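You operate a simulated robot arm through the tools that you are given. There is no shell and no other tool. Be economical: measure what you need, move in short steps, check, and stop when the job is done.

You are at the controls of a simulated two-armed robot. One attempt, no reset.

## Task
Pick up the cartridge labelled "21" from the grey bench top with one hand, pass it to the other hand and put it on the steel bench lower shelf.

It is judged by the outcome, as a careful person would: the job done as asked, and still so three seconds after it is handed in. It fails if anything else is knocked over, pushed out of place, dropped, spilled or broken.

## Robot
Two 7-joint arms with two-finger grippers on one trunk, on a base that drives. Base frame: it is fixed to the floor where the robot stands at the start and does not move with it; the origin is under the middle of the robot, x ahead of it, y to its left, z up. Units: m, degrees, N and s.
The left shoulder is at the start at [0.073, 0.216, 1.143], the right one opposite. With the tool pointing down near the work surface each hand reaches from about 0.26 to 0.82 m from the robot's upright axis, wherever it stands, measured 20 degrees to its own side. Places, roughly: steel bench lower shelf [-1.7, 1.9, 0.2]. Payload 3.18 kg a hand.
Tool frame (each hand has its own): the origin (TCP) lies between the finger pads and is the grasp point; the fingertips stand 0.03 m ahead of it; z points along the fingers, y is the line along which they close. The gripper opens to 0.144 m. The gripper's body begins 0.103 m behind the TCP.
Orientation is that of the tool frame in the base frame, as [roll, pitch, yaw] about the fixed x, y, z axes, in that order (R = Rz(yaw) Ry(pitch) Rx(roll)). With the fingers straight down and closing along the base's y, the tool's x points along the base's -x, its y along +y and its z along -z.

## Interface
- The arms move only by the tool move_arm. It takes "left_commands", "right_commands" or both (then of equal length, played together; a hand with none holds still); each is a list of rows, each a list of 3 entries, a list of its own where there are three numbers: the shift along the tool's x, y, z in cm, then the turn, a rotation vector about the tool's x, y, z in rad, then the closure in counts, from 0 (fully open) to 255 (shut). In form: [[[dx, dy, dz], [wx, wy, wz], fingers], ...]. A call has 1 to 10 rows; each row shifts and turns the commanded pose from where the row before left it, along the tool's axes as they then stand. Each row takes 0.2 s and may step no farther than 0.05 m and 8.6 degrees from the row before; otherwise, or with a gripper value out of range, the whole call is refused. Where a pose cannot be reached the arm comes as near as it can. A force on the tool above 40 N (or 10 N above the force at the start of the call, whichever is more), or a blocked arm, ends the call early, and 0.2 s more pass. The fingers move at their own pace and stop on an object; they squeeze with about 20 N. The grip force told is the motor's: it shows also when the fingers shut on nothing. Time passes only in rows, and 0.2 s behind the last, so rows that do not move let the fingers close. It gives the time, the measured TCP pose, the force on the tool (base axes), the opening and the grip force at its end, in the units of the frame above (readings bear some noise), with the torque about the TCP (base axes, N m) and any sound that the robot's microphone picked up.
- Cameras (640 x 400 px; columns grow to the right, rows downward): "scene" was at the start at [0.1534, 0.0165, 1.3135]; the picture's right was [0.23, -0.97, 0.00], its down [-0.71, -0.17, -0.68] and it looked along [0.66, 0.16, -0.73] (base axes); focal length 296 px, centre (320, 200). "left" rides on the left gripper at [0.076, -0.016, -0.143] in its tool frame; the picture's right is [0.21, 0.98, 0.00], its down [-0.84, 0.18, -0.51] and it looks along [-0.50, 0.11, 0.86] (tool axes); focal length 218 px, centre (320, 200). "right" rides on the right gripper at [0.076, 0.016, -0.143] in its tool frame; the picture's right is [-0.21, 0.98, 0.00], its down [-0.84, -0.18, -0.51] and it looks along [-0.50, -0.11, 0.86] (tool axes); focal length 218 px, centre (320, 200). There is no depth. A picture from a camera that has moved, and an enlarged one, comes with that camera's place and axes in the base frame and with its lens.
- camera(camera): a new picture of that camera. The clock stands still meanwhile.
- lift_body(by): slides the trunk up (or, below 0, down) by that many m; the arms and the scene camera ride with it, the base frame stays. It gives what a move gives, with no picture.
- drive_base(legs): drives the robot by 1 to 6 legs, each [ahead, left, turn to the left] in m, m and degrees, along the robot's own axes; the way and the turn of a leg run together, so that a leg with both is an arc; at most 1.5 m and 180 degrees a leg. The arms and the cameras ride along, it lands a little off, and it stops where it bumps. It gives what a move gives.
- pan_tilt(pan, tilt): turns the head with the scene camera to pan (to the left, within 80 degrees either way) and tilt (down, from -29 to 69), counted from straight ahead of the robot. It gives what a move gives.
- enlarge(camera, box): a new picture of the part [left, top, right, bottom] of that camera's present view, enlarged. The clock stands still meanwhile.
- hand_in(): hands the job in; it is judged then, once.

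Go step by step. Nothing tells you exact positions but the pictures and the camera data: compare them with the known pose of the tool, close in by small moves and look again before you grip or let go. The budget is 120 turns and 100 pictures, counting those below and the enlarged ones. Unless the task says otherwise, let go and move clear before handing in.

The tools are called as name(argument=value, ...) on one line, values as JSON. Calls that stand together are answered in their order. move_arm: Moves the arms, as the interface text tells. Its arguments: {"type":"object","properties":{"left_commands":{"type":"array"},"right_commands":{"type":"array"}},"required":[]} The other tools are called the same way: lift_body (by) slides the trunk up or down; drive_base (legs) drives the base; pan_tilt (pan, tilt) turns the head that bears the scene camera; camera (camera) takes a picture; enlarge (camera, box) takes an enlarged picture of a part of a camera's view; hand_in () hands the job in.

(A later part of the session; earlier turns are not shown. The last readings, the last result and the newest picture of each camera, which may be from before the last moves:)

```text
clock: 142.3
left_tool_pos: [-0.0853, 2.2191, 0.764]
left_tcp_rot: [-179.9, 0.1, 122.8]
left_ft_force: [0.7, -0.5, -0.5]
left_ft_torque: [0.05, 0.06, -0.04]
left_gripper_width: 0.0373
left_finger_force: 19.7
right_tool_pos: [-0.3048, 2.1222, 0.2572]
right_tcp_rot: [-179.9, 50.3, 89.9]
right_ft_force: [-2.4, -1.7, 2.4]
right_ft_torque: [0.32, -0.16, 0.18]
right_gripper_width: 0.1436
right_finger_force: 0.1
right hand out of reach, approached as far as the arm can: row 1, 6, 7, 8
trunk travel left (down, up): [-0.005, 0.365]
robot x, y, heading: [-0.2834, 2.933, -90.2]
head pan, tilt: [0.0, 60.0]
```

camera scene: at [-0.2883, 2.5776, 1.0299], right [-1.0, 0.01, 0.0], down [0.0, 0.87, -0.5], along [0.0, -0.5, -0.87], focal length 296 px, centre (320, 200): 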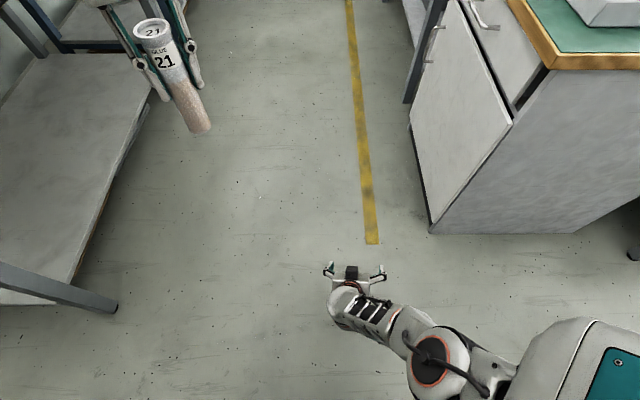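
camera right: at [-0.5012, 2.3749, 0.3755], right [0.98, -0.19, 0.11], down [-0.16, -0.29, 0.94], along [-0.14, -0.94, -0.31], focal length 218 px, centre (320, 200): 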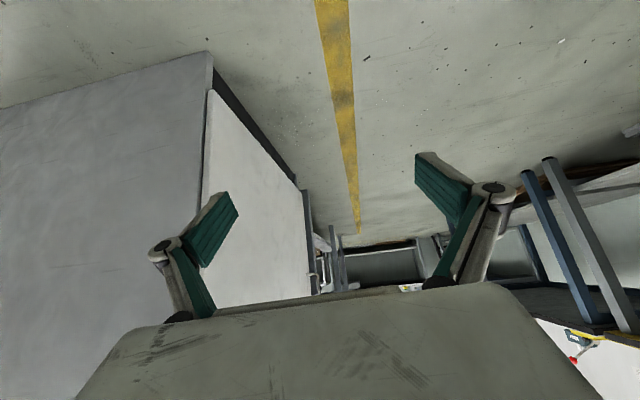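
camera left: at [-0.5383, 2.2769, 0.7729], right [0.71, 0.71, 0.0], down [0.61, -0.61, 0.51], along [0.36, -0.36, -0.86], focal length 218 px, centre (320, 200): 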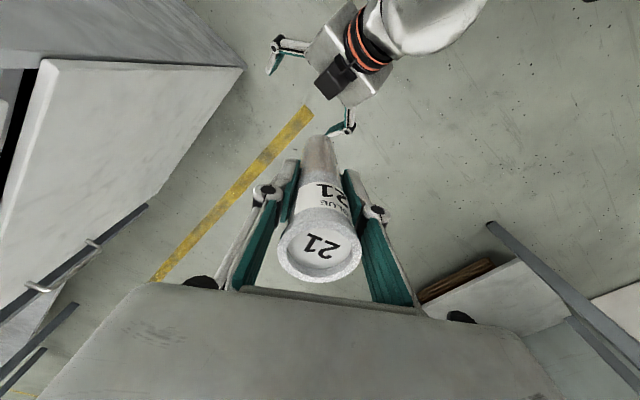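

Pitch 50° is now met exactly at z 0.26, 0.81 m ahead. I try a little further and flatter.

move_arm(right_commands=[[[-2.6, 0, 3.1], [0, -0.05, 0], 0], [[0, 0, 0], [0, -0.1, 0], 0], [[0, 0, 0], [0, 0, 0], 0]])

camera(camera="scene")

```text
clock: 143.2
left_tool_pos: [-0.0855, 2.2197, 0.7641]
left_tcp_rot: [179.9, 0.0, 122.7]
left_ft_force: [-0.5, 0.4, -0.4]
left_ft_torque: [0.02, -0.01, 0.01]
left_gripper_width: 0.0371
left_finger_force: 19.9
right_tool_pos: [-0.3148, 2.1085, 0.2627]
right_tcp_rot: [-179.9, 52.6, 89.9]
right_ft_force: [0.2, -0.3, -0.2]
right_ft_torque: [-0.02, 0.01, -0.01]
right_gripper_width: 0.144
right_finger_force: 0.0
right hand out of reach, approached as far as the arm can: row 1, 2
trunk travel left (down, up): [-0.005, 0.365]
robot x, y, heading: [-0.2829, 2.9347, -90.2]
head pan, tilt: [0.0, 60.0]
```

```text
49 pictures are left
camera scene: at [-0.2878, 2.5778, 1.0302], right [-1.0, 0.01, 0.0], down [0.0, 0.87, -0.5], along [0.0, -0.5, -0.87], focal length 296 px, centre (320, 200)
```

scene: 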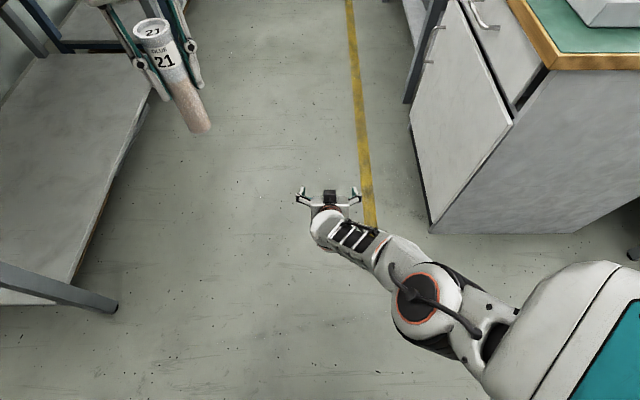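

Good: the right hand is 37° below horizontal at z 0.26 with the elbow well back. I bring the cartridge over it again.

move_arm(left_commands=[[[0.34, -3.2, 2.55], [0, 0, 0], 255], [[0.34, -3.2, 2.55], [0, 0, 0], 255], [[0.34, -3.2, 2.55], [0, 0, 0], 255], [[0.34, -3.2, 2.55], [0, 0, 0], 255], [[0.34, -3.2, 2.55], [0, 0, 0], 255], [[0.34, -3.2, 2.55], [0, 0, 0], 255], [[0.34, -3.2, 2.55], [0, 0, 0], 255], [[0.34, -3.16, 2.55], [0, 0, 0], 255], [[0, 0, 0], [0, 0, 0], 255]])

camera(camera="left")

camera(camera="right")

enlarge(camera="scene", box=[220, 100, 420, 260])

```text
clock: 145.2
left_tool_pos: [-0.2933, 2.1033, 0.5627]
left_tcp_rot: [179.4, 0.4, 123.7]
left_ft_force: [-0.6, 0.1, 0.0]
left_ft_torque: [0.0, -0.02, 0.01]
left_gripper_width: 0.0373
left_finger_force: 20.3
left hand out of reach, approached as far as the arm can: row 8
right_tool_pos: [-0.3144, 2.1094, 0.2631]
right_tcp_rot: [-179.7, 52.4, 90.0]
right_ft_force: [0.0, -0.1, 0.8]
right_ft_torque: [0.03, 0.02, 0.0]
right_gripper_width: 0.1439
right_finger_force: 0.1
trunk travel left (down, up): [-0.005, 0.365]
robot x, y, heading: [-0.2859, 2.9333, -90.2]
head pan, tilt: [0.0, 60.0]
```

```text
48 pictures are left
camera left: at [-0.3503, 2.1578, 0.7055], right [0.7, 0.72, 0.01], down [0.61, -0.6, 0.51], along [0.37, -0.35, -0.86], focal length 218 px, centre (320, 200)
```

left: 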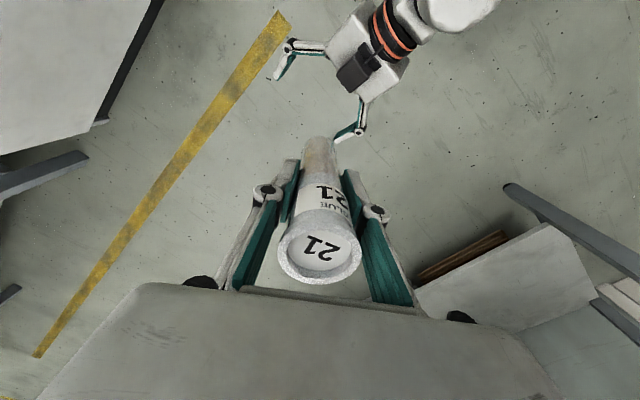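

```text
47 pictures are left
camera right: at [-0.2972, 2.2701, 0.2878], right [0.98, -0.13, 0.16], down [-0.18, -0.11, 0.98], along [-0.11, -0.99, -0.13], focal length 218 px, centre (320, 200)
```

right: 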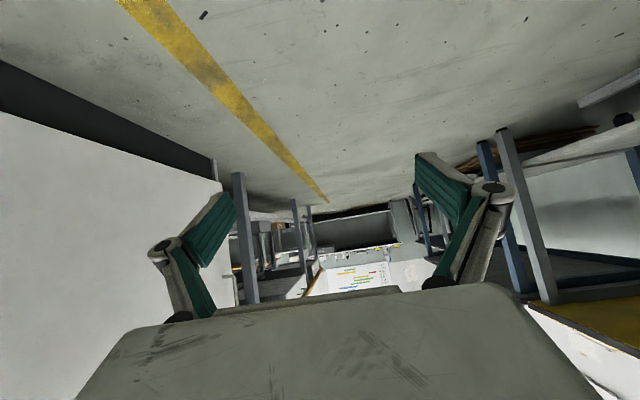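

```text
2.50 times, centred on (320, 180) of scene
camera zoom: at [-0.2881, 2.5781, 1.0304], right [-1.0, 0.01, 0.0], down [0.0, 0.87, -0.5], along [0.0, -0.5, -0.87], focal length 739 px, centre (320, 250)
```

zoom: 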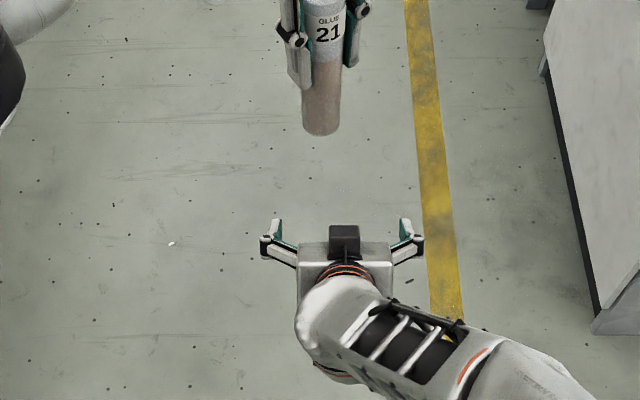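

The left arm is at its reach limit down here; I'll do the hand-over 30 cm higher and then bring the right hand back down. Both hands rise together.

move_arm(left_commands=[[[0, 0, -4.3], [0, 0, 0], 255], [[0, 0, -4.3], [0, 0, 0], 255], [[0, 0, -4.3], [0, 0, 0], 255], [[0, 0, -4.3], [0, 0, 0], 255], [[0, 0, -4.3], [0, 0, 0], 255], [[0, 0, -4.3], [0, 0, 0], 255], [[0, 0, -4.3], [0, 0, 0], 255], [[0, 0, 0], [0, 0, 0], 255]], right_commands=[[[-3.4, 0.57, -2.6], [0, 0, 0], 0], [[-3.4, 0.57, -2.6], [0, 0, 0], 0], [[-3.4, 0.57, -2.6], [0, 0, 0], 0], [[-3.4, 0.57, -2.6], [0, 0, 0], 0], [[-3.4, 0.57, -2.6], [0, 0, 0], 0], [[-3.4, 0.57, -2.6], [0, 0, 0], 0], [[-3.4, 0.57, -2.6], [0, 0, 0], 0], [[0, 0, 0], [0, 0, 0], 0]])

camera(camera="scene")

```text
clock: 145.8
left_tool_pos: [-0.2418, 2.1001, 0.6056]
left_tcp_rot: [169.2, 9.1, 121.4]
left_ft_force: [0.2, 0.4, -1.5]
left_ft_torque: [0.05, -0.01, 0.03]
left_gripper_width: 0.037
left_finger_force: 20.0
right_tool_pos: [-0.3225, 2.0892, 0.2798]
right_tcp_rot: [-176.3, 52.4, 91.9]
right_ft_force: [0.8, 0.7, -0.5]
right_ft_torque: [-0.04, 0.0, 0.0]
right_gripper_width: 0.144
right_finger_force: 0.0
right hand out of reach, approached as far as the arm can: row 1, 2
trunk travel left (down, up): [-0.005, 0.365]
robot x, y, heading: [-0.2848, 2.9327, -90.4]
head pan, tilt: [0.0, 60.0]
stopped in row 3 (left hand): the arm was blocked; the commanded pose is now the measured one
```

```text
45 pictures are left
camera scene: at [-0.2881, 2.5776, 1.03], right [-1.0, 0.01, 0.0], down [0.0, 0.87, -0.5], along [0.0, -0.5, -0.87], focal length 296 px, centre (320, 200)
```

scene: 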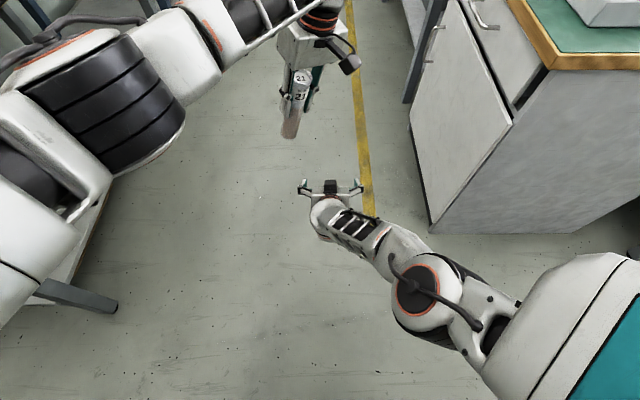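

The left arm was blocked; I check on what before moving further.

pan_tilt(pan=55, tilt=45)

camera(camera="scene")

```text
clock: 147.0
left_tool_pos: [-0.2417, 2.0995, 0.6074]
left_tcp_rot: [169.3, 9.4, 121.4]
left_ft_force: [-0.5, 1.3, -0.8]
left_ft_torque: [0.02, 0.04, 0.01]
left_gripper_width: 0.0372
left_finger_force: 20.1
right_tool_pos: [-0.321, 2.0907, 0.2807]
right_tcp_rot: [-176.2, 52.3, 92.2]
right_ft_force: [-0.2, -0.3, -1.2]
right_ft_torque: [-0.02, -0.03, 0.02]
right_gripper_width: 0.1438
right_finger_force: 0.0
trunk travel left (down, up): [-0.005, 0.365]
robot x, y, heading: [-0.283, 2.9317, -90.3]
head pan, tilt: [55.0, 45.0]
```

```text
44 pictures are left
camera scene: at [-0.2216, 2.5975, 1.0497], right [-0.58, -0.82, 0.0], down [-0.58, 0.41, -0.71], along [0.58, -0.41, -0.71], focal length 296 px, centre (320, 200)
```

scene: 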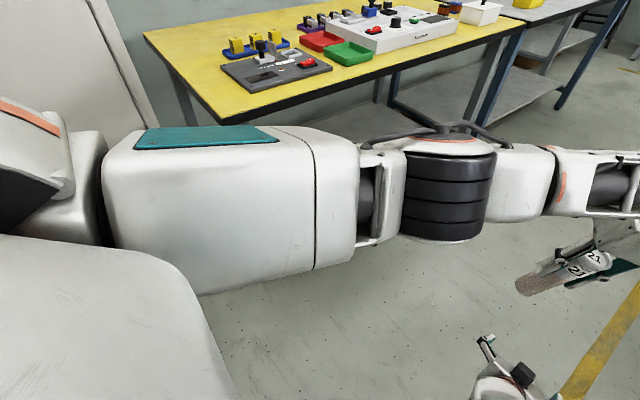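

No contact visible — it's the stretched-out arm's limit. I draw the left hand back toward the body and level it again.

move_arm(left_commands=[[[1.7, 2.8, -1.8], [0, 0, 0], 255], [[1.7, 2.8, -1.8], [0, 0, 0], 255], [[1.7, 2.8, -1.8], [0, 0, 0], 255], [[1.7, 2.8, -1.8], [0, 0, 0], 255], [[1.7, 2.8, -1.8], [0, 0, 0], 255], [[0, 0, 0], [0.0935, 0, 0], 255], [[0, 0, 0], [0.0935, 0, 0], 255], [[0, 0, 0], [0, 0.082, 0], 255], [[0, 0, 0], [0, 0.082, 0], 255], [[0, 0, 0], [0, 0, 0], 255]])

```text
clock: 149.2
left_tool_pos: [-0.1979, 2.2506, 0.7084]
left_tcp_rot: [-179.9, -0.3, 120.9]
left_ft_force: [-0.2, 0.1, -0.6]
left_ft_torque: [-0.01, -0.01, 0.01]
left_gripper_width: 0.0373
left_finger_force: 20.3
right_tool_pos: [-0.3203, 2.0904, 0.2809]
right_tcp_rot: [-176.4, 52.3, 92.2]
right_ft_force: [-0.1, 0.3, 0.9]
right_ft_torque: [-0.03, 0.01, 0.03]
right_gripper_width: 0.1438
right_finger_force: 0.1
trunk travel left (down, up): [-0.005, 0.365]
robot x, y, heading: [-0.2831, 2.9374, -90.2]
head pan, tilt: [55.0, 45.0]
```

move_arm(right_commands=[[[-3.16, 0.86, -2.44], [0, 0, 0], 0], [[-3.16, 0.86, -2.44], [0, 0, 0], 0], [[-3.16, 0.86, -2.44], [0, 0, 0], 0], [[-3.16, 0.86, -2.44], [0, 0, 0], 0], [[-3.16, 0.86, -2.44], [0, 0, 0], 0], [[-3.16, 0.86, -2.44], [0, 0, 0], 0], [[-3.16, 0.86, -2.44], [0, 0, 0], 0], [[0, 0, 0], [0, 0, 0], 0]])

pan_tilt(pan=0, tilt=55)

camera(camera="scene")

```text
clock: 150.6
left_tool_pos: [-0.1981, 2.251, 0.7074]
left_tcp_rot: [-180.0, -0.2, 120.9]
left_ft_force: [0.4, -0.4, -0.2]
left_ft_torque: [0.01, -0.01, 0.01]
left_gripper_width: 0.037
left_finger_force: 20.5
right_tool_pos: [-0.3377, 2.0913, 0.424]
right_tcp_rot: [-162.8, 50.4, 101.6]
right_ft_force: [0.4, 0.0, -0.2]
right_ft_torque: [0.01, -0.02, 0.01]
right_gripper_width: 0.144
right_finger_force: 0.0
right hand out of reach, approached as far as the arm can: row 1
trunk travel left (down, up): [-0.005, 0.365]
robot x, y, heading: [-0.2857, 2.9344, -90.3]
head pan, tilt: [55.0, 45.0]
stopped in row 6 (right hand): the arm was blocked; the commanded pose is now the measured one
```

```text
clock: 151.8
left_tool_pos: [-0.1981, 2.2511, 0.7082]
left_tcp_rot: [-180.0, -0.2, 121.0]
left_ft_force: [0.2, -0.1, -1.6]
left_ft_torque: [-0.02, 0.0, 0.03]
left_gripper_width: 0.0372
left_finger_force: 19.9
right_tool_pos: [-0.338, 2.0879, 0.4254]
right_tcp_rot: [-162.7, 50.6, 101.8]
right_ft_force: [-0.3, -0.9, 0.4]
right_ft_torque: [0.0, 0.03, 0.01]
right_gripper_width: 0.1439
right_finger_force: 0.0
trunk travel left (down, up): [-0.005, 0.365]
robot x, y, heading: [-0.2872, 2.9361, -90.2]
head pan, tilt: [0.0, 55.0]
```

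```text
43 pictures are left
camera scene: at [-0.2884, 2.5724, 1.0363], right [-1.0, 0.01, 0.0], down [0.0, 0.82, -0.57], along [0.0, -0.57, -0.82], focal length 296 px, centre (320, 200)
```

scene: 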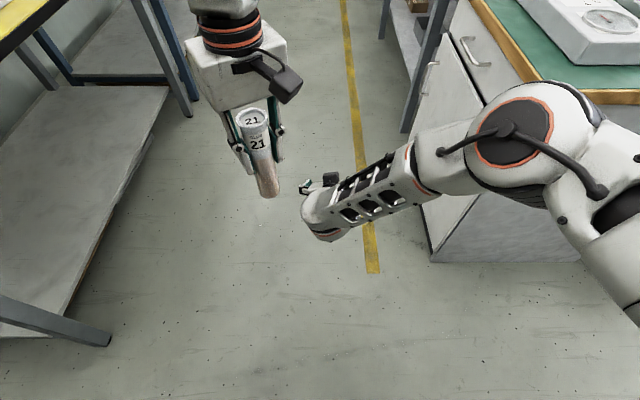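

The right elbow came near the teal bench's end, so this lane is too narrow. I reverse the last bit, back off, raise the trunk, and will do the hand-over facing along the wide cross-aisle instead.

move_arm(right_commands=[[[3.1, 0.75, 2.4], [0, 0, 0], 0], [[3.1, 0.75, 2.4], [0, 0, 0], 0], [[0, 0, 0], [0, 0, 0], 0]])

drive_base(legs=[[-0.08, 0, 0]])

lift_body(by=0.3)

camera(camera="scene")

```text
clock: 152.6
left_tool_pos: [-0.1976, 2.2527, 0.7076]
left_tcp_rot: [-179.7, -0.2, 120.9]
left_ft_force: [0.1, 0.7, -0.8]
left_ft_torque: [0.03, -0.01, -0.01]
left_gripper_width: 0.0372
left_finger_force: 20.0
right_tool_pos: [-0.333, 2.0889, 0.3476]
right_tcp_rot: [-162.8, 50.7, 102.2]
right_ft_force: [0.1, 0.5, -0.2]
right_ft_torque: [0.0, -0.01, 0.0]
right_gripper_width: 0.1441
right_finger_force: 0.0
trunk travel left (down, up): [-0.005, 0.365]
robot x, y, heading: [-0.2851, 2.9346, -90.5]
head pan, tilt: [0.0, 55.0]
```

```text
clock: 153.7
left_tool_pos: [-0.1933, 2.2909, 0.7088]
left_tcp_rot: [-179.7, -0.3, 121.1]
left_ft_force: [0.5, -0.7, -1.3]
left_ft_torque: [0.01, 0.04, -0.01]
left_gripper_width: 0.0368
left_finger_force: 19.8
right_tool_pos: [-0.3264, 2.1296, 0.3452]
right_tcp_rot: [-163.0, 50.4, 102.4]
right_ft_force: [1.0, -0.4, 0.4]
right_ft_torque: [0.01, 0.01, 0.01]
right_gripper_width: 0.1442
right_finger_force: 0.1
trunk travel left (down, up): [-0.005, 0.365]
robot x, y, heading: [-0.2837, 2.9701, -90.0]
head pan, tilt: [0.0, 55.0]
stopped in leg 1: the robot was blocked; the commanded pose is now the measured one
```

```text
clock: 156.1
left_tool_pos: [-0.1982, 2.2914, 0.9972]
left_tcp_rot: [-179.0, 0.0, 120.4]
left_ft_force: [1.5, 2.5, 0.6]
left_ft_torque: [-0.18, 0.25, -0.08]
left_gripper_width: 0.0371
left_finger_force: 20.0
right_tool_pos: [-0.3303, 2.0392, 1.0464]
right_tcp_rot: [-130.9, 78.0, 132.1]
right_ft_force: [-0.3, 0.3, -0.1]
right_ft_torque: [-0.03, 0.02, -0.03]
right_gripper_width: 0.1441
right_finger_force: 0.0
trunk travel left (down, up): [-0.28, 0.09]
robot x, y, heading: [-0.2849, 2.9699, -90.0]
head pan, tilt: [0.0, 55.0]
stopped: the force on the tool passed its limit at 53 N (the readings are from after the stop); the commanded pose is now the measured one
```

```text
42 pictures are left
camera scene: at [-0.2851, 2.8487, 1.3596], right [-1.0, 0.0, 0.0], down [0.0, 0.82, -0.57], along [0.0, -0.57, -0.82], focal length 296 px, centre (320, 200)
```

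scene: 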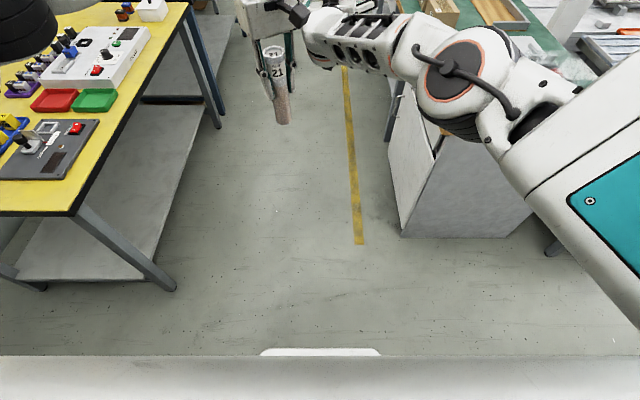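

The raising arm brushed the left hand (cartridge still firmly held). I move the left hand away to its own side first, and check.

move_arm(left_commands=[[[1.3, 3.1, 0], [0, 0, 0], 255], [[1.3, 3.1, 0], [0, 0, 0], 255], [[1.3, 3.1, 0], [0, 0, 0], 255], [[0, 0, 0], [0, 0, 0], 255]])

pan_tilt(pan=0, tilt=35)

camera(camera="scene")

camera(camera="left")

```text
clock: 157.1
left_tool_pos: [-0.14, 2.371, 0.9941]
left_tcp_rot: [-178.9, 0.0, 120.4]
left_ft_force: [-0.5, -0.9, 0.1]
left_ft_torque: [0.03, -0.05, -0.01]
left_gripper_width: 0.0373
left_finger_force: 20.4
right_tool_pos: [-0.3307, 2.0384, 1.0464]
right_tcp_rot: [-130.9, 78.0, 132.0]
right_ft_force: [1.0, -0.1, 0.1]
right_ft_torque: [0.0, 0.03, 0.01]
right_gripper_width: 0.144
right_finger_force: 0.1
trunk travel left (down, up): [-0.28, 0.09]
robot x, y, heading: [-0.2835, 2.9693, -89.9]
head pan, tilt: [0.0, 55.0]
```

```text
clock: 157.9
left_tool_pos: [-0.1394, 2.372, 0.9947]
left_tcp_rot: [-178.9, 0.1, 120.5]
left_ft_force: [-0.6, 0.1, -1.3]
left_ft_torque: [0.01, 0.0, -0.02]
left_gripper_width: 0.037
left_finger_force: 19.7
right_tool_pos: [-0.3298, 2.039, 1.0466]
right_tcp_rot: [-130.8, 78.0, 132.2]
right_ft_force: [-0.4, -0.8, 0.4]
right_ft_torque: [-0.02, 0.0, 0.02]
right_gripper_width: 0.1442
right_finger_force: 0.0
trunk travel left (down, up): [-0.28, 0.09]
robot x, y, heading: [-0.2823, 2.9711, -90.1]
head pan, tilt: [0.0, 35.0]
```

```text
41 pictures are left
camera scene: at [-0.2849, 2.8321, 1.3872], right [-1.0, 0.0, 0.0], down [0.0, 0.57, -0.82], along [0.0, -0.82, -0.57], focal length 296 px, centre (320, 200)
```

scene: 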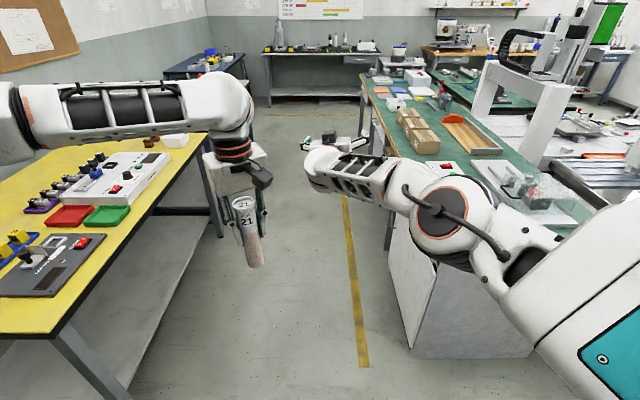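

```text
40 pictures are left
camera left: at [-0.19, 2.4305, 1.138], right [0.74, 0.68, -0.02], down [0.59, -0.63, 0.51], along [0.33, -0.38, -0.86], focal length 218 px, centre (320, 200)
```

left: 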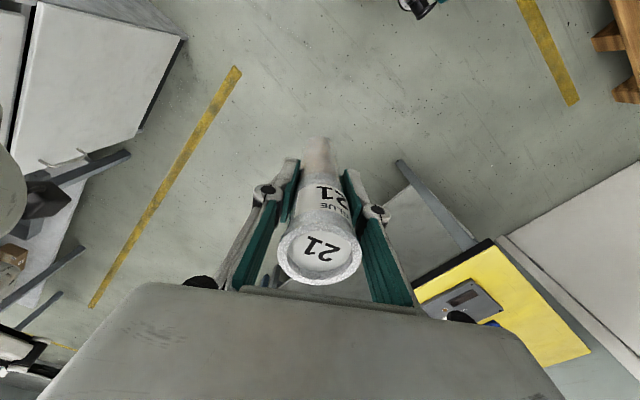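

All intact. At this height the right hand can point almost level. I draw it back in front of me, leaving room, and then set it to the 52° pitch that the shelf pose allows.

move_arm(left_commands=[[[-0.67, 1.15, 0], [0, 0, 0], 255], [[-0.67, 1.15, 0], [0, 0, 0], 255], [[-0.67, 1.15, 0], [0, 0, 0], 255], [[-0.67, 1.15, 0], [0, 0, 0], 255], [[-0.67, 1.15, 0], [0, 0, 0], 255], [[-0.67, 1.15, 0], [0, 0, 0], 255], [[0, 0, 0], [0, 0, 0], 255], [[0, 0, 0], [0, 0, 0], 255]], right_commands=[[[0, -1, 0], [0, 0, 0.08], 0], [[0, -1, 0], [0, 0, 0.08], 0], [[0, -1, -4.5], [0, 0, 0], 0], [[0, -1, -4.5], [0, 0, 0], 0], [[0, -1, -4.5], [0, 0, 0], 0], [[0, 0, -4.5], [0, 0, 0], 0], [[0, 0, -4.5], [0, 0, 0], 0], [[0, 0, -4.5], [0, 0, 0], 0]])

move_arm(right_commands=[[[0, 0, 0], [0, 0.125, 0], 0], [[0, 0, 0], [0, 0.125, 0], 0], [[0, 0, 0], [0, 0.125, 0], 0], [[0, 0, 0], [0, 0.125, 0], 0], [[0, 0, 0], [0, 0, 0], 0]])

camera(camera="scene")

```text
clock: 159.9
left_tool_pos: [-0.059, 2.3736, 0.9926]
left_tcp_rot: [-178.9, 0.0, 120.4]
left_ft_force: [0.9, -0.5, -0.5]
left_ft_torque: [0.04, 0.0, 0.01]
left_gripper_width: 0.037
left_finger_force: 20.2
right_tool_pos: [-0.3828, 2.2857, 1.0736]
right_tcp_rot: [-174.7, 79.7, 82.6]
right_ft_force: [-0.2, 0.2, 0.2]
right_ft_torque: [0.01, -0.02, 0.0]
right_gripper_width: 0.1441
right_finger_force: 0.1
right hand out of reach, approached as far as the arm can: row 4, 5
trunk travel left (down, up): [-0.28, 0.09]
robot x, y, heading: [-0.2852, 2.9705, -90.1]
head pan, tilt: [0.0, 35.0]
stopped in row 8 (right hand): the arm was blocked; the commanded pose is now the measured one
```

```text
clock: 161.1
left_tool_pos: [-0.0582, 2.3726, 0.9911]
left_tcp_rot: [-178.9, 0.1, 120.5]
left_ft_force: [0.4, 0.4, -0.7]
left_ft_torque: [0.04, -0.01, 0.0]
left_gripper_width: 0.037
left_finger_force: 19.9
right_tool_pos: [-0.3757, 2.2907, 1.0772]
right_tcp_rot: [-178.1, 51.6, 79.5]
right_ft_force: [-0.4, 0.6, 0.5]
right_ft_torque: [-0.01, 0.04, 0.01]
right_gripper_width: 0.1439
right_finger_force: 0.1
trunk travel left (down, up): [-0.28, 0.09]
robot x, y, heading: [-0.2823, 2.9734, -89.8]
head pan, tilt: [0.0, 35.0]
```

```text
39 pictures are left
camera scene: at [-0.2847, 2.8323, 1.3873], right [-1.0, 0.0, 0.0], down [0.0, 0.57, -0.82], along [0.0, -0.82, -0.57], focal length 296 px, centre (320, 200)
```

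scene: 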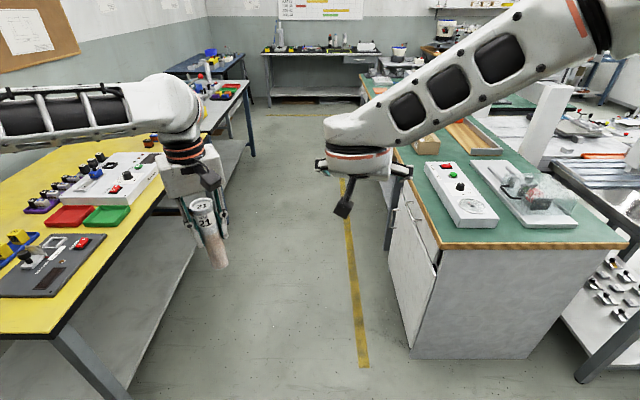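

Posture is good. I lower the right hand a little and raise the left so the cartridge can come in from above.

move_arm(left_commands=[[[0, 0, -4.5], [0, 0, 0], 255], [[0, 0, -4.5], [0, 0, 0], 255], [[0, 0, -4.5], [0, 0, 0], 255], [[0, 0, -4.5], [0, 0, 0], 255], [[0, 0, 0], [0, 0, 0], 255]], right_commands=[[[3.1, 0.1, 2.5], [0, 0, 0], 0], [[3.1, 0.1, 2.5], [0, 0, 0], 0], [[3.1, 0.1, 2.5], [0, 0, 0], 0], [[0, 0, 0], [0, 0, 0], 0], [[0, 0, 0], [0, 0, 0], 0]])

```text
clock: 162.3
left_tool_pos: [-0.055, 2.373, 1.1699]
left_tcp_rot: [-178.9, 0.1, 120.5]
left_ft_force: [0.3, -1.5, -1.8]
left_ft_torque: [0.03, 0.03, -0.02]
left_gripper_width: 0.0371
left_finger_force: 19.8
right_tool_pos: [-0.3762, 2.2872, 0.9576]
right_tcp_rot: [-178.0, 51.6, 79.6]
right_ft_force: [-0.4, 0.4, -0.1]
right_ft_torque: [-0.01, 0.05, -0.05]
right_gripper_width: 0.1442
right_finger_force: 0.1
trunk travel left (down, up): [-0.28, 0.09]
robot x, y, heading: [-0.2875, 2.9755, -90.0]
head pan, tilt: [0.0, 35.0]
```

move_arm(left_commands=[[[-1.45, -3.46, 0], [0, 0, 0], 255], [[-1.45, -3.46, 0], [0, 0, 0], 255], [[-1.45, -3.46, 0], [0, 0, 0], 255], [[-1.45, -3.46, 0], [0, 0, 0], 255], [[2.35, -4.0, 0], [0, 0, 0], 255], [[2.35, -4.0, 0], [0, 0, 0], 255], [[2.35, -4.0, 0], [0, 0, 0], 255], [[2.35, -4.0, 0], [0, 0, 0], 255], [[2.35, -4.0, 0], [0, 0, 0], 255], [[0, 0, 0], [0, 0, 0], 255]])

camera(camera="left")

camera(camera="scene")

camera(camera="right")

```text
clock: 164.5
left_tool_pos: [-0.2494, 2.2956, 1.1723]
left_tcp_rot: [-178.9, 0.1, 120.5]
left_ft_force: [-0.5, -0.1, -0.7]
left_ft_torque: [-0.01, 0.01, 0.0]
left_gripper_width: 0.0372
left_finger_force: 19.9
left hand out of reach, approached as far as the arm can: row 4, 5, 6, 7, 8, 9
right_tool_pos: [-0.3781, 2.2895, 0.957]
right_tcp_rot: [-178.0, 51.7, 79.4]
right_ft_force: [-0.2, -0.9, 0.2]
right_ft_torque: [-0.02, 0.01, 0.0]
right_gripper_width: 0.1441
right_finger_force: 0.0
trunk travel left (down, up): [-0.28, 0.09]
robot x, y, heading: [-0.2846, 2.9724, -90.0]
head pan, tilt: [0.0, 35.0]
```

```text
38 pictures are left
camera left: at [-0.2993, 2.3536, 1.3154], right [0.74, 0.68, -0.02], down [0.59, -0.63, 0.5], along [0.33, -0.38, -0.86], focal length 218 px, centre (320, 200)
```

left: 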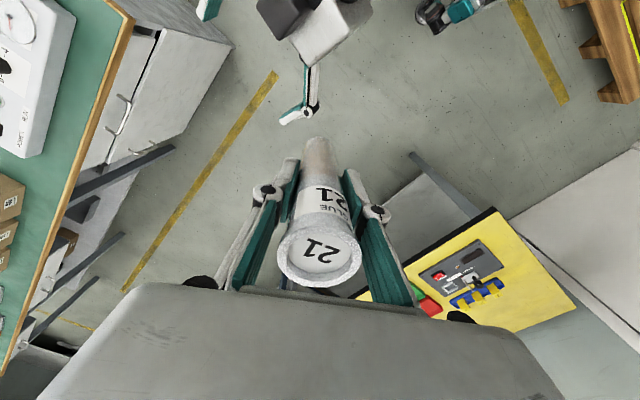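

```text
37 pictures are left
camera scene: at [-0.2851, 2.8322, 1.3873], right [-1.0, 0.0, 0.0], down [0.0, 0.57, -0.82], along [0.0, -0.82, -0.57], focal length 296 px, centre (320, 200)
```

scene: 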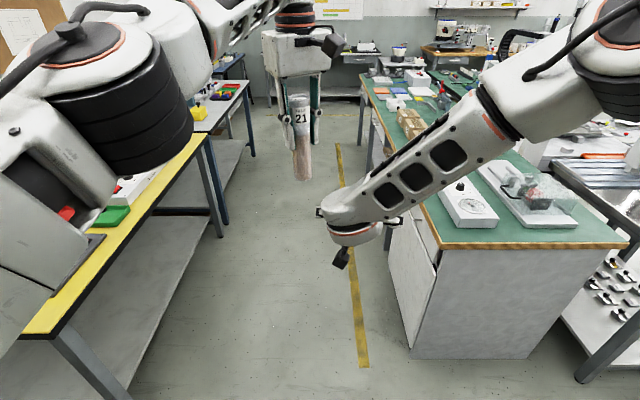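

```text
36 pictures are left
camera right: at [-0.3269, 2.4419, 0.9849], right [0.93, -0.33, 0.14], down [-0.18, -0.09, 0.98], along [-0.31, -0.94, -0.14], focal length 218 px, centre (320, 200)
```

right: 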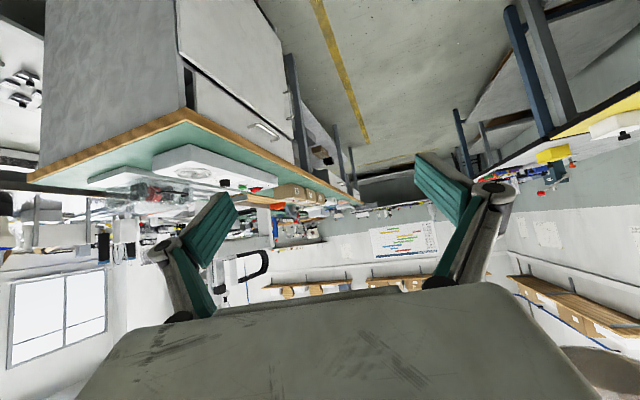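

The left arm reaches only so far inward, so I bring the right hand nearer to it and to the body.

move_arm(right_commands=[[[2.2, 2.43, -0.78], [0, 0, 0], 0], [[2.2, 2.43, -0.78], [0, 0, 0], 0], [[2.2, 2.43, -0.78], [0, 0, 0], 0], [[2.2, 2.43, -0.78], [0, 0, 0], 0], [[0, 0, 0], [0, 0, 0], 0]])

```text
clock: 165.9
left_tool_pos: [-0.2504, 2.2941, 1.1713]
left_tcp_rot: [-179.0, 0.0, 120.5]
left_ft_force: [0.3, 0.3, -1.5]
left_ft_torque: [0.04, -0.01, -0.01]
left_gripper_width: 0.0372
left_finger_force: 20.1
right_tool_pos: [-0.2986, 2.3254, 0.9114]
right_tcp_rot: [179.7, 50.9, 73.4]
right_ft_force: [-0.3, 0.1, -0.7]
right_ft_torque: [-0.02, 0.01, 0.02]
right_gripper_width: 0.1441
right_finger_force: 0.1
trunk travel left (down, up): [-0.28, 0.09]
robot x, y, heading: [-0.2825, 2.9721, -90.0]
head pan, tilt: [0.0, 35.0]
stopped in row 5 (right hand): the arm was blocked; the commanded pose is now the measured one
```

move_arm(left_commands=[[[0, 0, 3], [0, 0, 0], 255], [[0, 0, 3], [0, 0, 0], 255], [[2.43, -1.47, 0], [0, 0, 0], 255], [[2.43, -1.47, 0], [0, 0, 0], 255], [[0, 0, 0], [0, 0, 0], 255]])

camera(camera="left")

pan_tilt(pan=0, tilt=42)

enlarge(camera="scene", box=[220, 50, 420, 250])

```text
clock: 167.1
left_tool_pos: [-0.2998, 2.3209, 1.1125]
left_tcp_rot: [-178.8, 0.1, 120.6]
left_ft_force: [0.0, 0.1, -1.8]
left_ft_torque: [0.01, 0.03, 0.0]
left_gripper_width: 0.0371
left_finger_force: 19.6
right_tool_pos: [-0.2964, 2.3259, 0.9125]
right_tcp_rot: [179.4, 51.0, 73.4]
right_ft_force: [-0.3, -0.7, -0.5]
right_ft_torque: [-0.03, 0.0, -0.03]
right_gripper_width: 0.1442
right_finger_force: 0.1
trunk travel left (down, up): [-0.28, 0.09]
robot x, y, heading: [-0.2837, 2.9746, -90.2]
head pan, tilt: [0.0, 35.0]
```

```text
35 pictures are left
camera left: at [-0.3508, 2.3797, 1.2559], right [0.74, 0.68, -0.02], down [0.59, -0.63, 0.5], along [0.33, -0.38, -0.86], focal length 218 px, centre (320, 200)
```

left: 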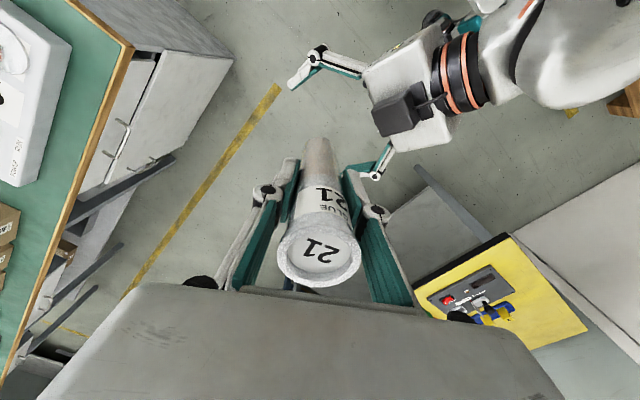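

```text
clock: 167.8
left_tool_pos: [-0.3008, 2.321, 1.1122]
left_tcp_rot: [-178.8, 0.0, 120.6]
left_ft_force: [-0.8, -0.2, -0.9]
left_ft_torque: [0.01, -0.03, -0.01]
left_gripper_width: 0.0369
left_finger_force: 19.8
right_tool_pos: [-0.2967, 2.3262, 0.9148]
right_tcp_rot: [179.3, 51.1, 73.2]
right_ft_force: [0.1, 0.4, 0.4]
right_ft_torque: [0.02, -0.04, 0.0]
right_gripper_width: 0.1441
right_finger_force: 0.0
trunk travel left (down, up): [-0.28, 0.09]
robot x, y, heading: [-0.2825, 2.9722, -90.0]
head pan, tilt: [0.0, 42.0]
```

```text
2.00 times, centred on (320, 150) of scene
camera zoom: at [-0.2851, 2.8366, 1.3769], right [-1.0, 0.0, 0.0], down [0.0, 0.67, -0.74], along [0.0, -0.74, -0.67], focal length 591 px, centre (320, 300)
```

zoom: 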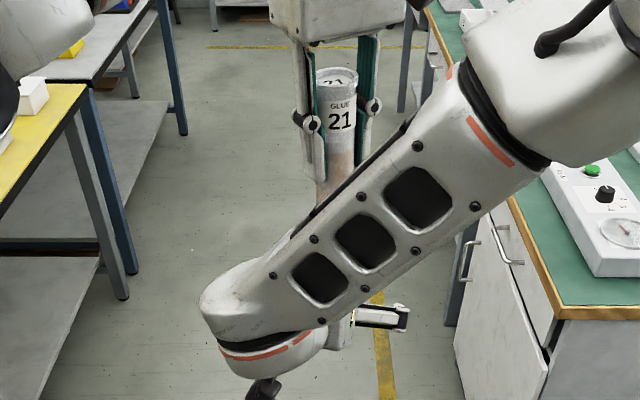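

The cartridge is aligned over the open right fingers; I turn the left hand back so its linkage clears the right hand's box, then lower most of the way.

move_arm(left_commands=[[[0, 0, 0], [0, 0, 0.149], 255], [[0, 0, 0], [0, 0, 0.149], 255], [[0, 0, 0], [0, 0, 0.149], 255], [[0, 0, 2.5], [0, 0, 0], 255], [[0, 0, 2.5], [0, 0, 0], 255], [[0, 0, 2.5], [0, 0, 0], 255], [[0, 0, 0], [0, 0, 0], 255]])

camera(camera="left")

camera(camera="right")

```text
clock: 169.4
left_tool_pos: [-0.3013, 2.3213, 1.0374]
left_tcp_rot: [-179.0, 0.6, 94.9]
left_ft_force: [0.2, 0.0, -1.5]
left_ft_torque: [0.0, -0.02, 0.0]
left_gripper_width: 0.037
left_finger_force: 19.8
right_tool_pos: [-0.296, 2.3248, 0.9136]
right_tcp_rot: [179.4, 51.1, 73.2]
right_ft_force: [-0.1, -0.1, -0.7]
right_ft_torque: [-0.02, 0.01, 0.04]
right_gripper_width: 0.1441
right_finger_force: 0.2
trunk travel left (down, up): [-0.28, 0.09]
robot x, y, heading: [-0.2775, 2.9692, -90.1]
head pan, tilt: [0.0, 42.0]
```

```text
33 pictures are left
camera left: at [-0.3214, 2.3964, 1.1802], right [0.96, 0.29, -0.02], down [0.26, -0.82, 0.51], along [0.13, -0.5, -0.86], focal length 218 px, centre (320, 200)
```

left: 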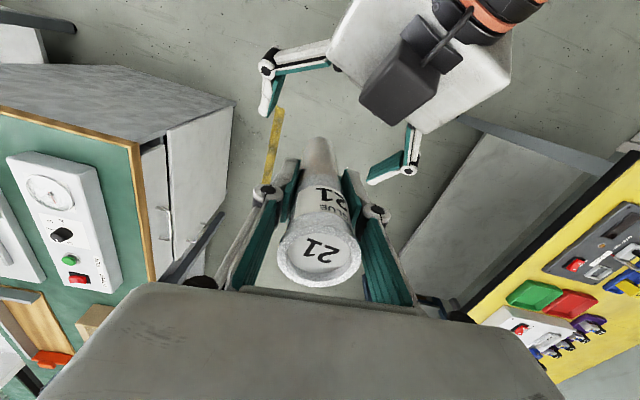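

```text
32 pictures are left
camera right: at [-0.2361, 2.4753, 0.9425], right [0.9, -0.4, 0.17], down [-0.22, -0.08, 0.97], along [-0.37, -0.91, -0.15], focal length 218 px, centre (320, 200)
```

right: 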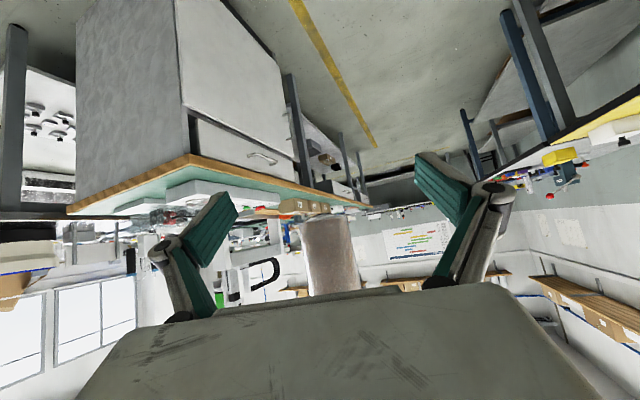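

move_arm(left_commands=[[[0, 0, 1.6], [0, 0, 0], 255], [[0, 0, 1.6], [0, 0, 0], 255], [[0, 0, 1.5], [0, 0, 0], 255], [[0, 0, 0], [0, 0, 0], 255]])

camera(camera="right")

camera(camera="left")

```text
clock: 170.4
left_tool_pos: [-0.2996, 2.3186, 0.9904]
left_tcp_rot: [-179.0, 0.5, 94.9]
left_ft_force: [-0.5, 0.0, -1.1]
left_ft_torque: [-0.01, -0.01, 0.0]
left_gripper_width: 0.037
left_finger_force: 20.0
right_tool_pos: [-0.2966, 2.3255, 0.9135]
right_tcp_rot: [179.3, 51.2, 73.4]
right_ft_force: [0.6, 0.5, -0.4]
right_ft_torque: [-0.04, -0.01, -0.01]
right_gripper_width: 0.144
right_finger_force: 0.1
trunk travel left (down, up): [-0.28, 0.09]
robot x, y, heading: [-0.282, 2.9691, -90.0]
head pan, tilt: [0.0, 42.0]
```

```text
31 pictures are left
camera right: at [-0.2361, 2.4752, 0.9423], right [0.9, -0.4, 0.17], down [-0.22, -0.08, 0.97], along [-0.37, -0.91, -0.15], focal length 218 px, centre (320, 200)
```

right: 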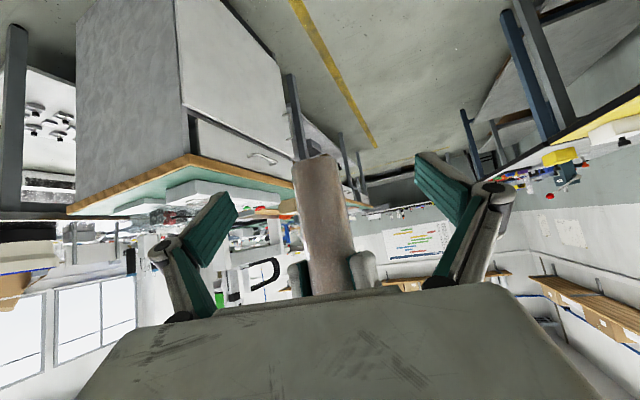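

```text
30 pictures are left
camera left: at [-0.3214, 2.3948, 1.1336], right [0.96, 0.29, -0.02], down [0.26, -0.82, 0.51], along [0.13, -0.5, -0.86], focal length 218 px, centre (320, 200)
```

left: 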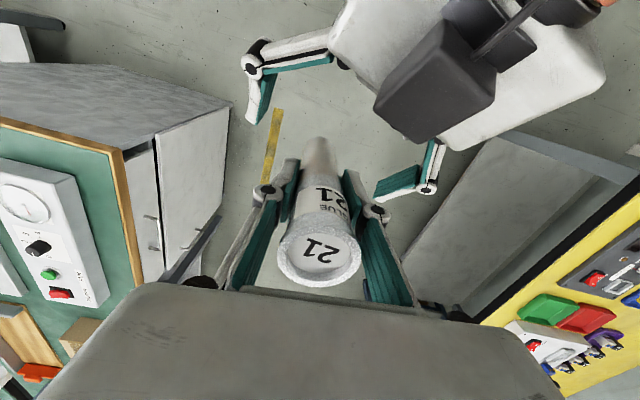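

The cartridge sits centred between the right fingers, below the left fingertips. I close the right hand.

move_arm(left_commands=[[[0, 0, 0], [0, 0, 0], 255], [[0, 0, 0], [0, 0, 0], 255], [[0, 0, 0], [0, 0, 0], 255], [[0, 0, 0], [0, 0, 0], 255], [[0, 0, 0], [0, 0, 0], 255]], right_commands=[[[0, 0, 0], [0, 0, 0], 100], [[0, 0, 0], [0, 0, 0], 160], [[0, 0, 0], [0, 0, 0], 200], [[0, 0, 0], [0, 0, 0], 255], [[0, 0, 0], [0, 0, 0], 255]])

camera(camera="right")

```text
clock: 171.6
left_tool_pos: [-0.3001, 2.3178, 0.99]
left_tcp_rot: [-179.1, 0.6, 95.1]
left_ft_force: [5.3, -4.1, -1.2]
left_ft_torque: [-0.39, -0.43, 0.08]
left_gripper_width: 0.037
left_finger_force: 20.2
right_tool_pos: [-0.2973, 2.3268, 0.9128]
right_tcp_rot: [179.4, 51.1, 73.2]
right_ft_force: [-6.1, 3.9, 0.4]
right_ft_torque: [0.06, -0.02, -0.15]
right_gripper_width: 0.0377
right_finger_force: 19.7
trunk travel left (down, up): [-0.28, 0.09]
robot x, y, heading: [-0.2808, 2.9677, -89.8]
head pan, tilt: [0.0, 42.0]
```

```text
29 pictures are left
camera right: at [-0.2363, 2.4752, 0.9421], right [0.9, -0.4, 0.17], down [-0.22, -0.08, 0.97], along [-0.38, -0.91, -0.16], focal length 218 px, centre (320, 200)
```

right: 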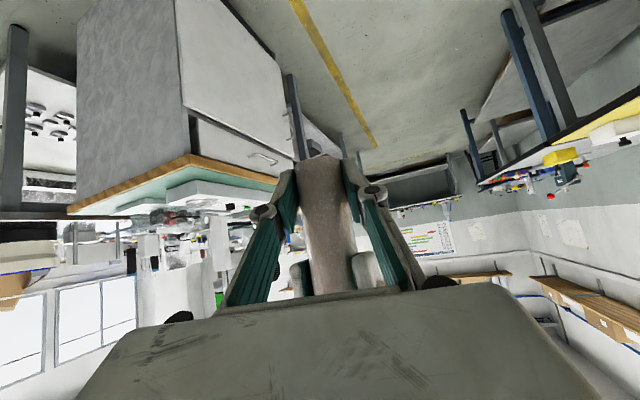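

Both hands hold it. I open the left hand part-way and raise it straight off.

move_arm(left_commands=[[[0, 0, 0], [0, 0, 0], 200], [[0, 0, 0], [0, 0, 0], 150], [[0, 0, 0], [0, 0, 0], 140], [[0, 0, -2], [0, 0, 0], 140], [[0, 0, -4], [0, 0, 0], 140], [[0, 0, -4], [0, 0, 0], 140], [[0, 0, -4], [0, 0, 0], 140], [[0, 0, -2], [0, 0, 0], 140]], right_commands=[[[0, 0, 0], [0, 0, 0], 255], [[0, 0, 0], [0, 0, 0], 255], [[0, 0, 0], [0, 0, 0], 255], [[0, 0, 0], [0, 0, 0], 255], [[0, 0, 0], [0, 0, 0], 255], [[0, 0, 0], [0, 0, 0], 255], [[0, 0, 0], [0, 0, 0], 255], [[0, 0, 0], [0, 0, 0], 255]])

camera(camera="left")

```text
clock: 173.4
left_tool_pos: [-0.2984, 2.3211, 1.1507]
left_tcp_rot: [-179.0, 0.5, 94.9]
left_ft_force: [-1.5, 1.3, 0.5]
left_ft_torque: [0.01, -0.02, -0.03]
left_gripper_width: 0.0649
left_finger_force: 0.1
right_tool_pos: [-0.2953, 2.3257, 0.9133]
right_tcp_rot: [179.2, 51.2, 73.1]
right_ft_force: [0.8, 0.1, 0.5]
right_ft_torque: [-0.01, -0.02, 0.07]
right_gripper_width: 0.0376
right_finger_force: 19.7
trunk travel left (down, up): [-0.28, 0.09]
robot x, y, heading: [-0.2831, 2.9729, -89.9]
head pan, tilt: [0.0, 42.0]
```

```text
28 pictures are left
camera left: at [-0.3189, 2.397, 1.2939], right [0.96, 0.29, -0.02], down [0.26, -0.82, 0.51], along [0.13, -0.49, -0.86], focal length 218 px, centre (320, 200)
```

left: 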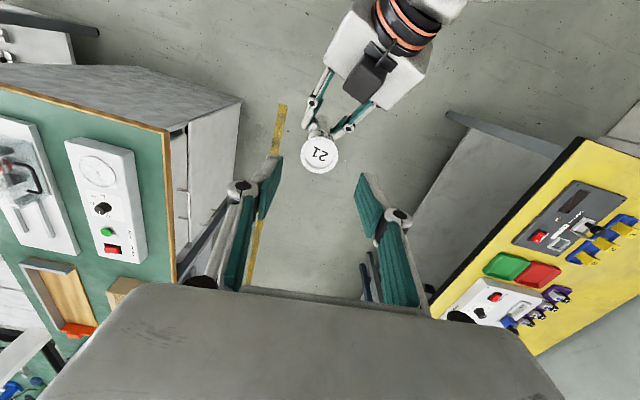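

Hand-over done: the right hand holds the cartridge alone. I retreat the left hand to its side, and extend and lower the right hand stepwise.

move_arm(left_commands=[[[1.6, 4.4, -1], [0, 0, 0], 140], [[1.6, 4.4, -1], [0, 0, 0], 140], [[1.6, 4.4, -1], [0, 0, 0], 140], [[1.6, 4.4, -1], [0, 0, 0], 140], [[1.6, 4.4, -1], [0, 0, 0], 140]])

move_arm(right_commands=[[[0, 0, 0], [-0.115, 0, -0.0925], 255], [[0, 0, 0], [-0.115, 0, -0.0925], 255], [[2.1, 0, 4.05], [0, 0, 0], 255], [[2.1, 0, 4.05], [0, 0, 0], 255], [[2.1, 0, 4.05], [0, 0, 0], 255], [[2.1, 0, 4.05], [0, 0, 0], 255], [[2.1, 0, 4.05], [0, 0, 0], 255], [[2.1, 0, 4.05], [0, 0, 0], 255], [[0, 0, 0], [0, 0, 0], 255]])

camera(camera="scene")

```text
clock: 174.6
left_tool_pos: [-0.0841, 2.4194, 1.1953]
left_tcp_rot: [-178.9, 0.5, 94.9]
left_ft_force: [-0.7, 0.2, -0.7]
left_ft_torque: [0.0, 0.05, 0.03]
left_gripper_width: 0.0648
left_finger_force: 0.1
right_tool_pos: [-0.2962, 2.3261, 0.914]
right_tcp_rot: [179.3, 51.2, 73.3]
right_ft_force: [1.0, -0.2, 0.7]
right_ft_torque: [0.03, -0.02, -0.03]
right_gripper_width: 0.0377
right_finger_force: 20.4
trunk travel left (down, up): [-0.28, 0.09]
robot x, y, heading: [-0.2847, 2.9733, -89.9]
head pan, tilt: [0.0, 42.0]
```

```text
clock: 176.8
left_tool_pos: [-0.0864, 2.4195, 1.1946]
left_tcp_rot: [-179.0, 0.5, 94.9]
left_ft_force: [-0.7, 0.1, 0.1]
left_ft_torque: [0.02, 0.01, 0.03]
left_gripper_width: 0.0647
left_finger_force: 0.0
right_tool_pos: [-0.3148, 2.1913, 0.6831]
right_tcp_rot: [179.0, 52.8, 88.3]
right_ft_force: [0.3, -0.3, -0.3]
right_ft_torque: [-0.02, -0.01, -0.01]
right_gripper_width: 0.0377
right_finger_force: 20.0
trunk travel left (down, up): [-0.28, 0.09]
robot x, y, heading: [-0.2844, 2.9691, -90.1]
head pan, tilt: [0.0, 42.0]
stopped in row 9 (right hand): the arm was blocked; the commanded pose is now the measured one
```

```text
27 pictures are left
camera scene: at [-0.2856, 2.8362, 1.3768], right [-1.0, 0.0, 0.0], down [0.0, 0.67, -0.74], along [0.0, -0.74, -0.67], focal length 296 px, centre (320, 200)
```

scene: 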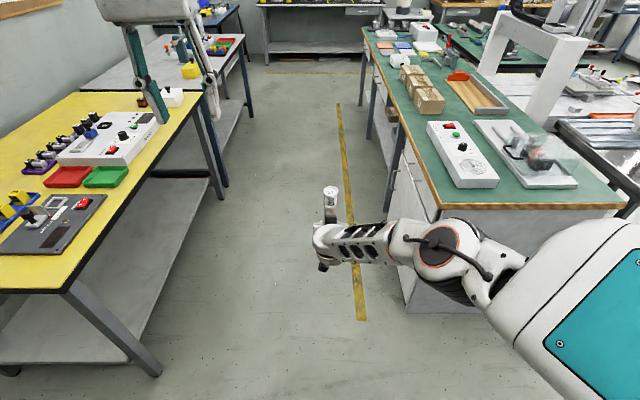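

The cartridge stands upright in the right hand at z 0.68. I lower the trunk in steps, watching the pose.

lift_body(by=-0.1)

```text
clock: 178.2
left_tool_pos: [-0.0857, 2.4206, 1.0979]
left_tcp_rot: [-179.0, 0.7, 94.8]
left_ft_force: [-0.8, 0.4, 1.1]
left_ft_torque: [-0.07, 0.01, 0.02]
left_gripper_width: 0.065
left_finger_force: 0.0
right_tool_pos: [-0.307, 2.1961, 0.5829]
right_tcp_rot: [179.1, 52.9, 88.7]
right_ft_force: [-0.5, -0.3, -0.6]
right_ft_torque: [0.01, 0.01, 0.0]
right_gripper_width: 0.0375
right_finger_force: 20.1
trunk travel left (down, up): [-0.18, 0.19]
robot x, y, heading: [-0.283, 2.9695, -90.2]
head pan, tilt: [0.0, 42.0]
```

lift_body(by=-0.08)

```text
clock: 179.3
left_tool_pos: [-0.0854, 2.418, 1.0107]
left_tcp_rot: [-179.1, 0.1, 95.0]
left_ft_force: [-1.0, 0.7, 0.5]
left_ft_torque: [-0.1, -0.02, 0.01]
left_gripper_width: 0.0647
left_finger_force: 0.0
right_tool_pos: [-0.3084, 2.2525, 0.4077]
right_tcp_rot: [179.5, 43.9, 88.9]
right_ft_force: [0.6, 0.6, -0.5]
right_ft_torque: [0.07, -0.03, 0.03]
right_gripper_width: 0.0375
right_finger_force: 20.5
trunk travel left (down, up): [-0.1, 0.27]
robot x, y, heading: [-0.2821, 2.9696, -89.9]
head pan, tilt: [0.0, 42.0]
```

The trunk's lean now tips the hand back, which suits the retracted carrying pose. I lower a little more, then strafe along the aisle with the hand low and retracted.

lift_body(by=-0.06)

pan_tilt(pan=0, tilt=50)

camera(camera="scene")

```text
clock: 180.3
left_tool_pos: [-0.0855, 2.3932, 0.8609]
left_tcp_rot: [-180.0, -11.9, 95.1]
left_ft_force: [0.0, 0.5, 0.5]
left_ft_torque: [-0.08, -0.01, -0.01]
left_gripper_width: 0.0651
left_finger_force: 0.0
right_tool_pos: [-0.3069, 2.3431, 0.2507]
right_tcp_rot: [179.9, 32.9, 89.1]
right_ft_force: [-0.4, -0.5, -1.2]
right_ft_torque: [0.09, 0.0, -0.02]
right_gripper_width: 0.0376
right_finger_force: 20.4
trunk travel left (down, up): [-0.04, 0.33]
robot x, y, heading: [-0.2834, 2.9697, -89.9]
head pan, tilt: [0.0, 42.0]
```

```text
clock: 181.0
left_tool_pos: [-0.0851, 2.3913, 0.8581]
left_tcp_rot: [-180.0, -12.3, 95.2]
left_ft_force: [0.6, -0.3, -0.2]
left_ft_torque: [-0.04, 0.01, -0.02]
left_gripper_width: 0.0646
left_finger_force: 0.1
right_tool_pos: [-0.3059, 2.3454, 0.2486]
right_tcp_rot: [-180.0, 32.6, 89.1]
right_ft_force: [1.0, -0.5, -1.0]
right_ft_torque: [0.02, 0.01, 0.0]
right_gripper_width: 0.0378
right_finger_force: 19.8
trunk travel left (down, up): [-0.04, 0.33]
robot x, y, heading: [-0.2794, 2.9759, -90.1]
head pan, tilt: [0.0, 50.0]
```

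```text
26 pictures are left
camera scene: at [-0.2853, 2.6325, 1.0868], right [-1.0, 0.0, 0.0], down [0.0, 0.77, -0.64], along [0.0, -0.64, -0.77], focal length 296 px, centre (320, 200)
```

scene: 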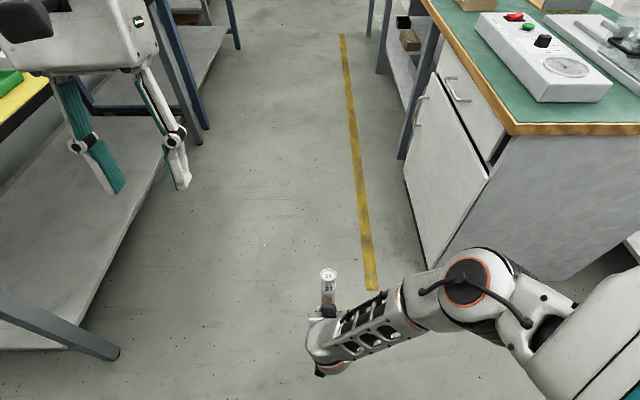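

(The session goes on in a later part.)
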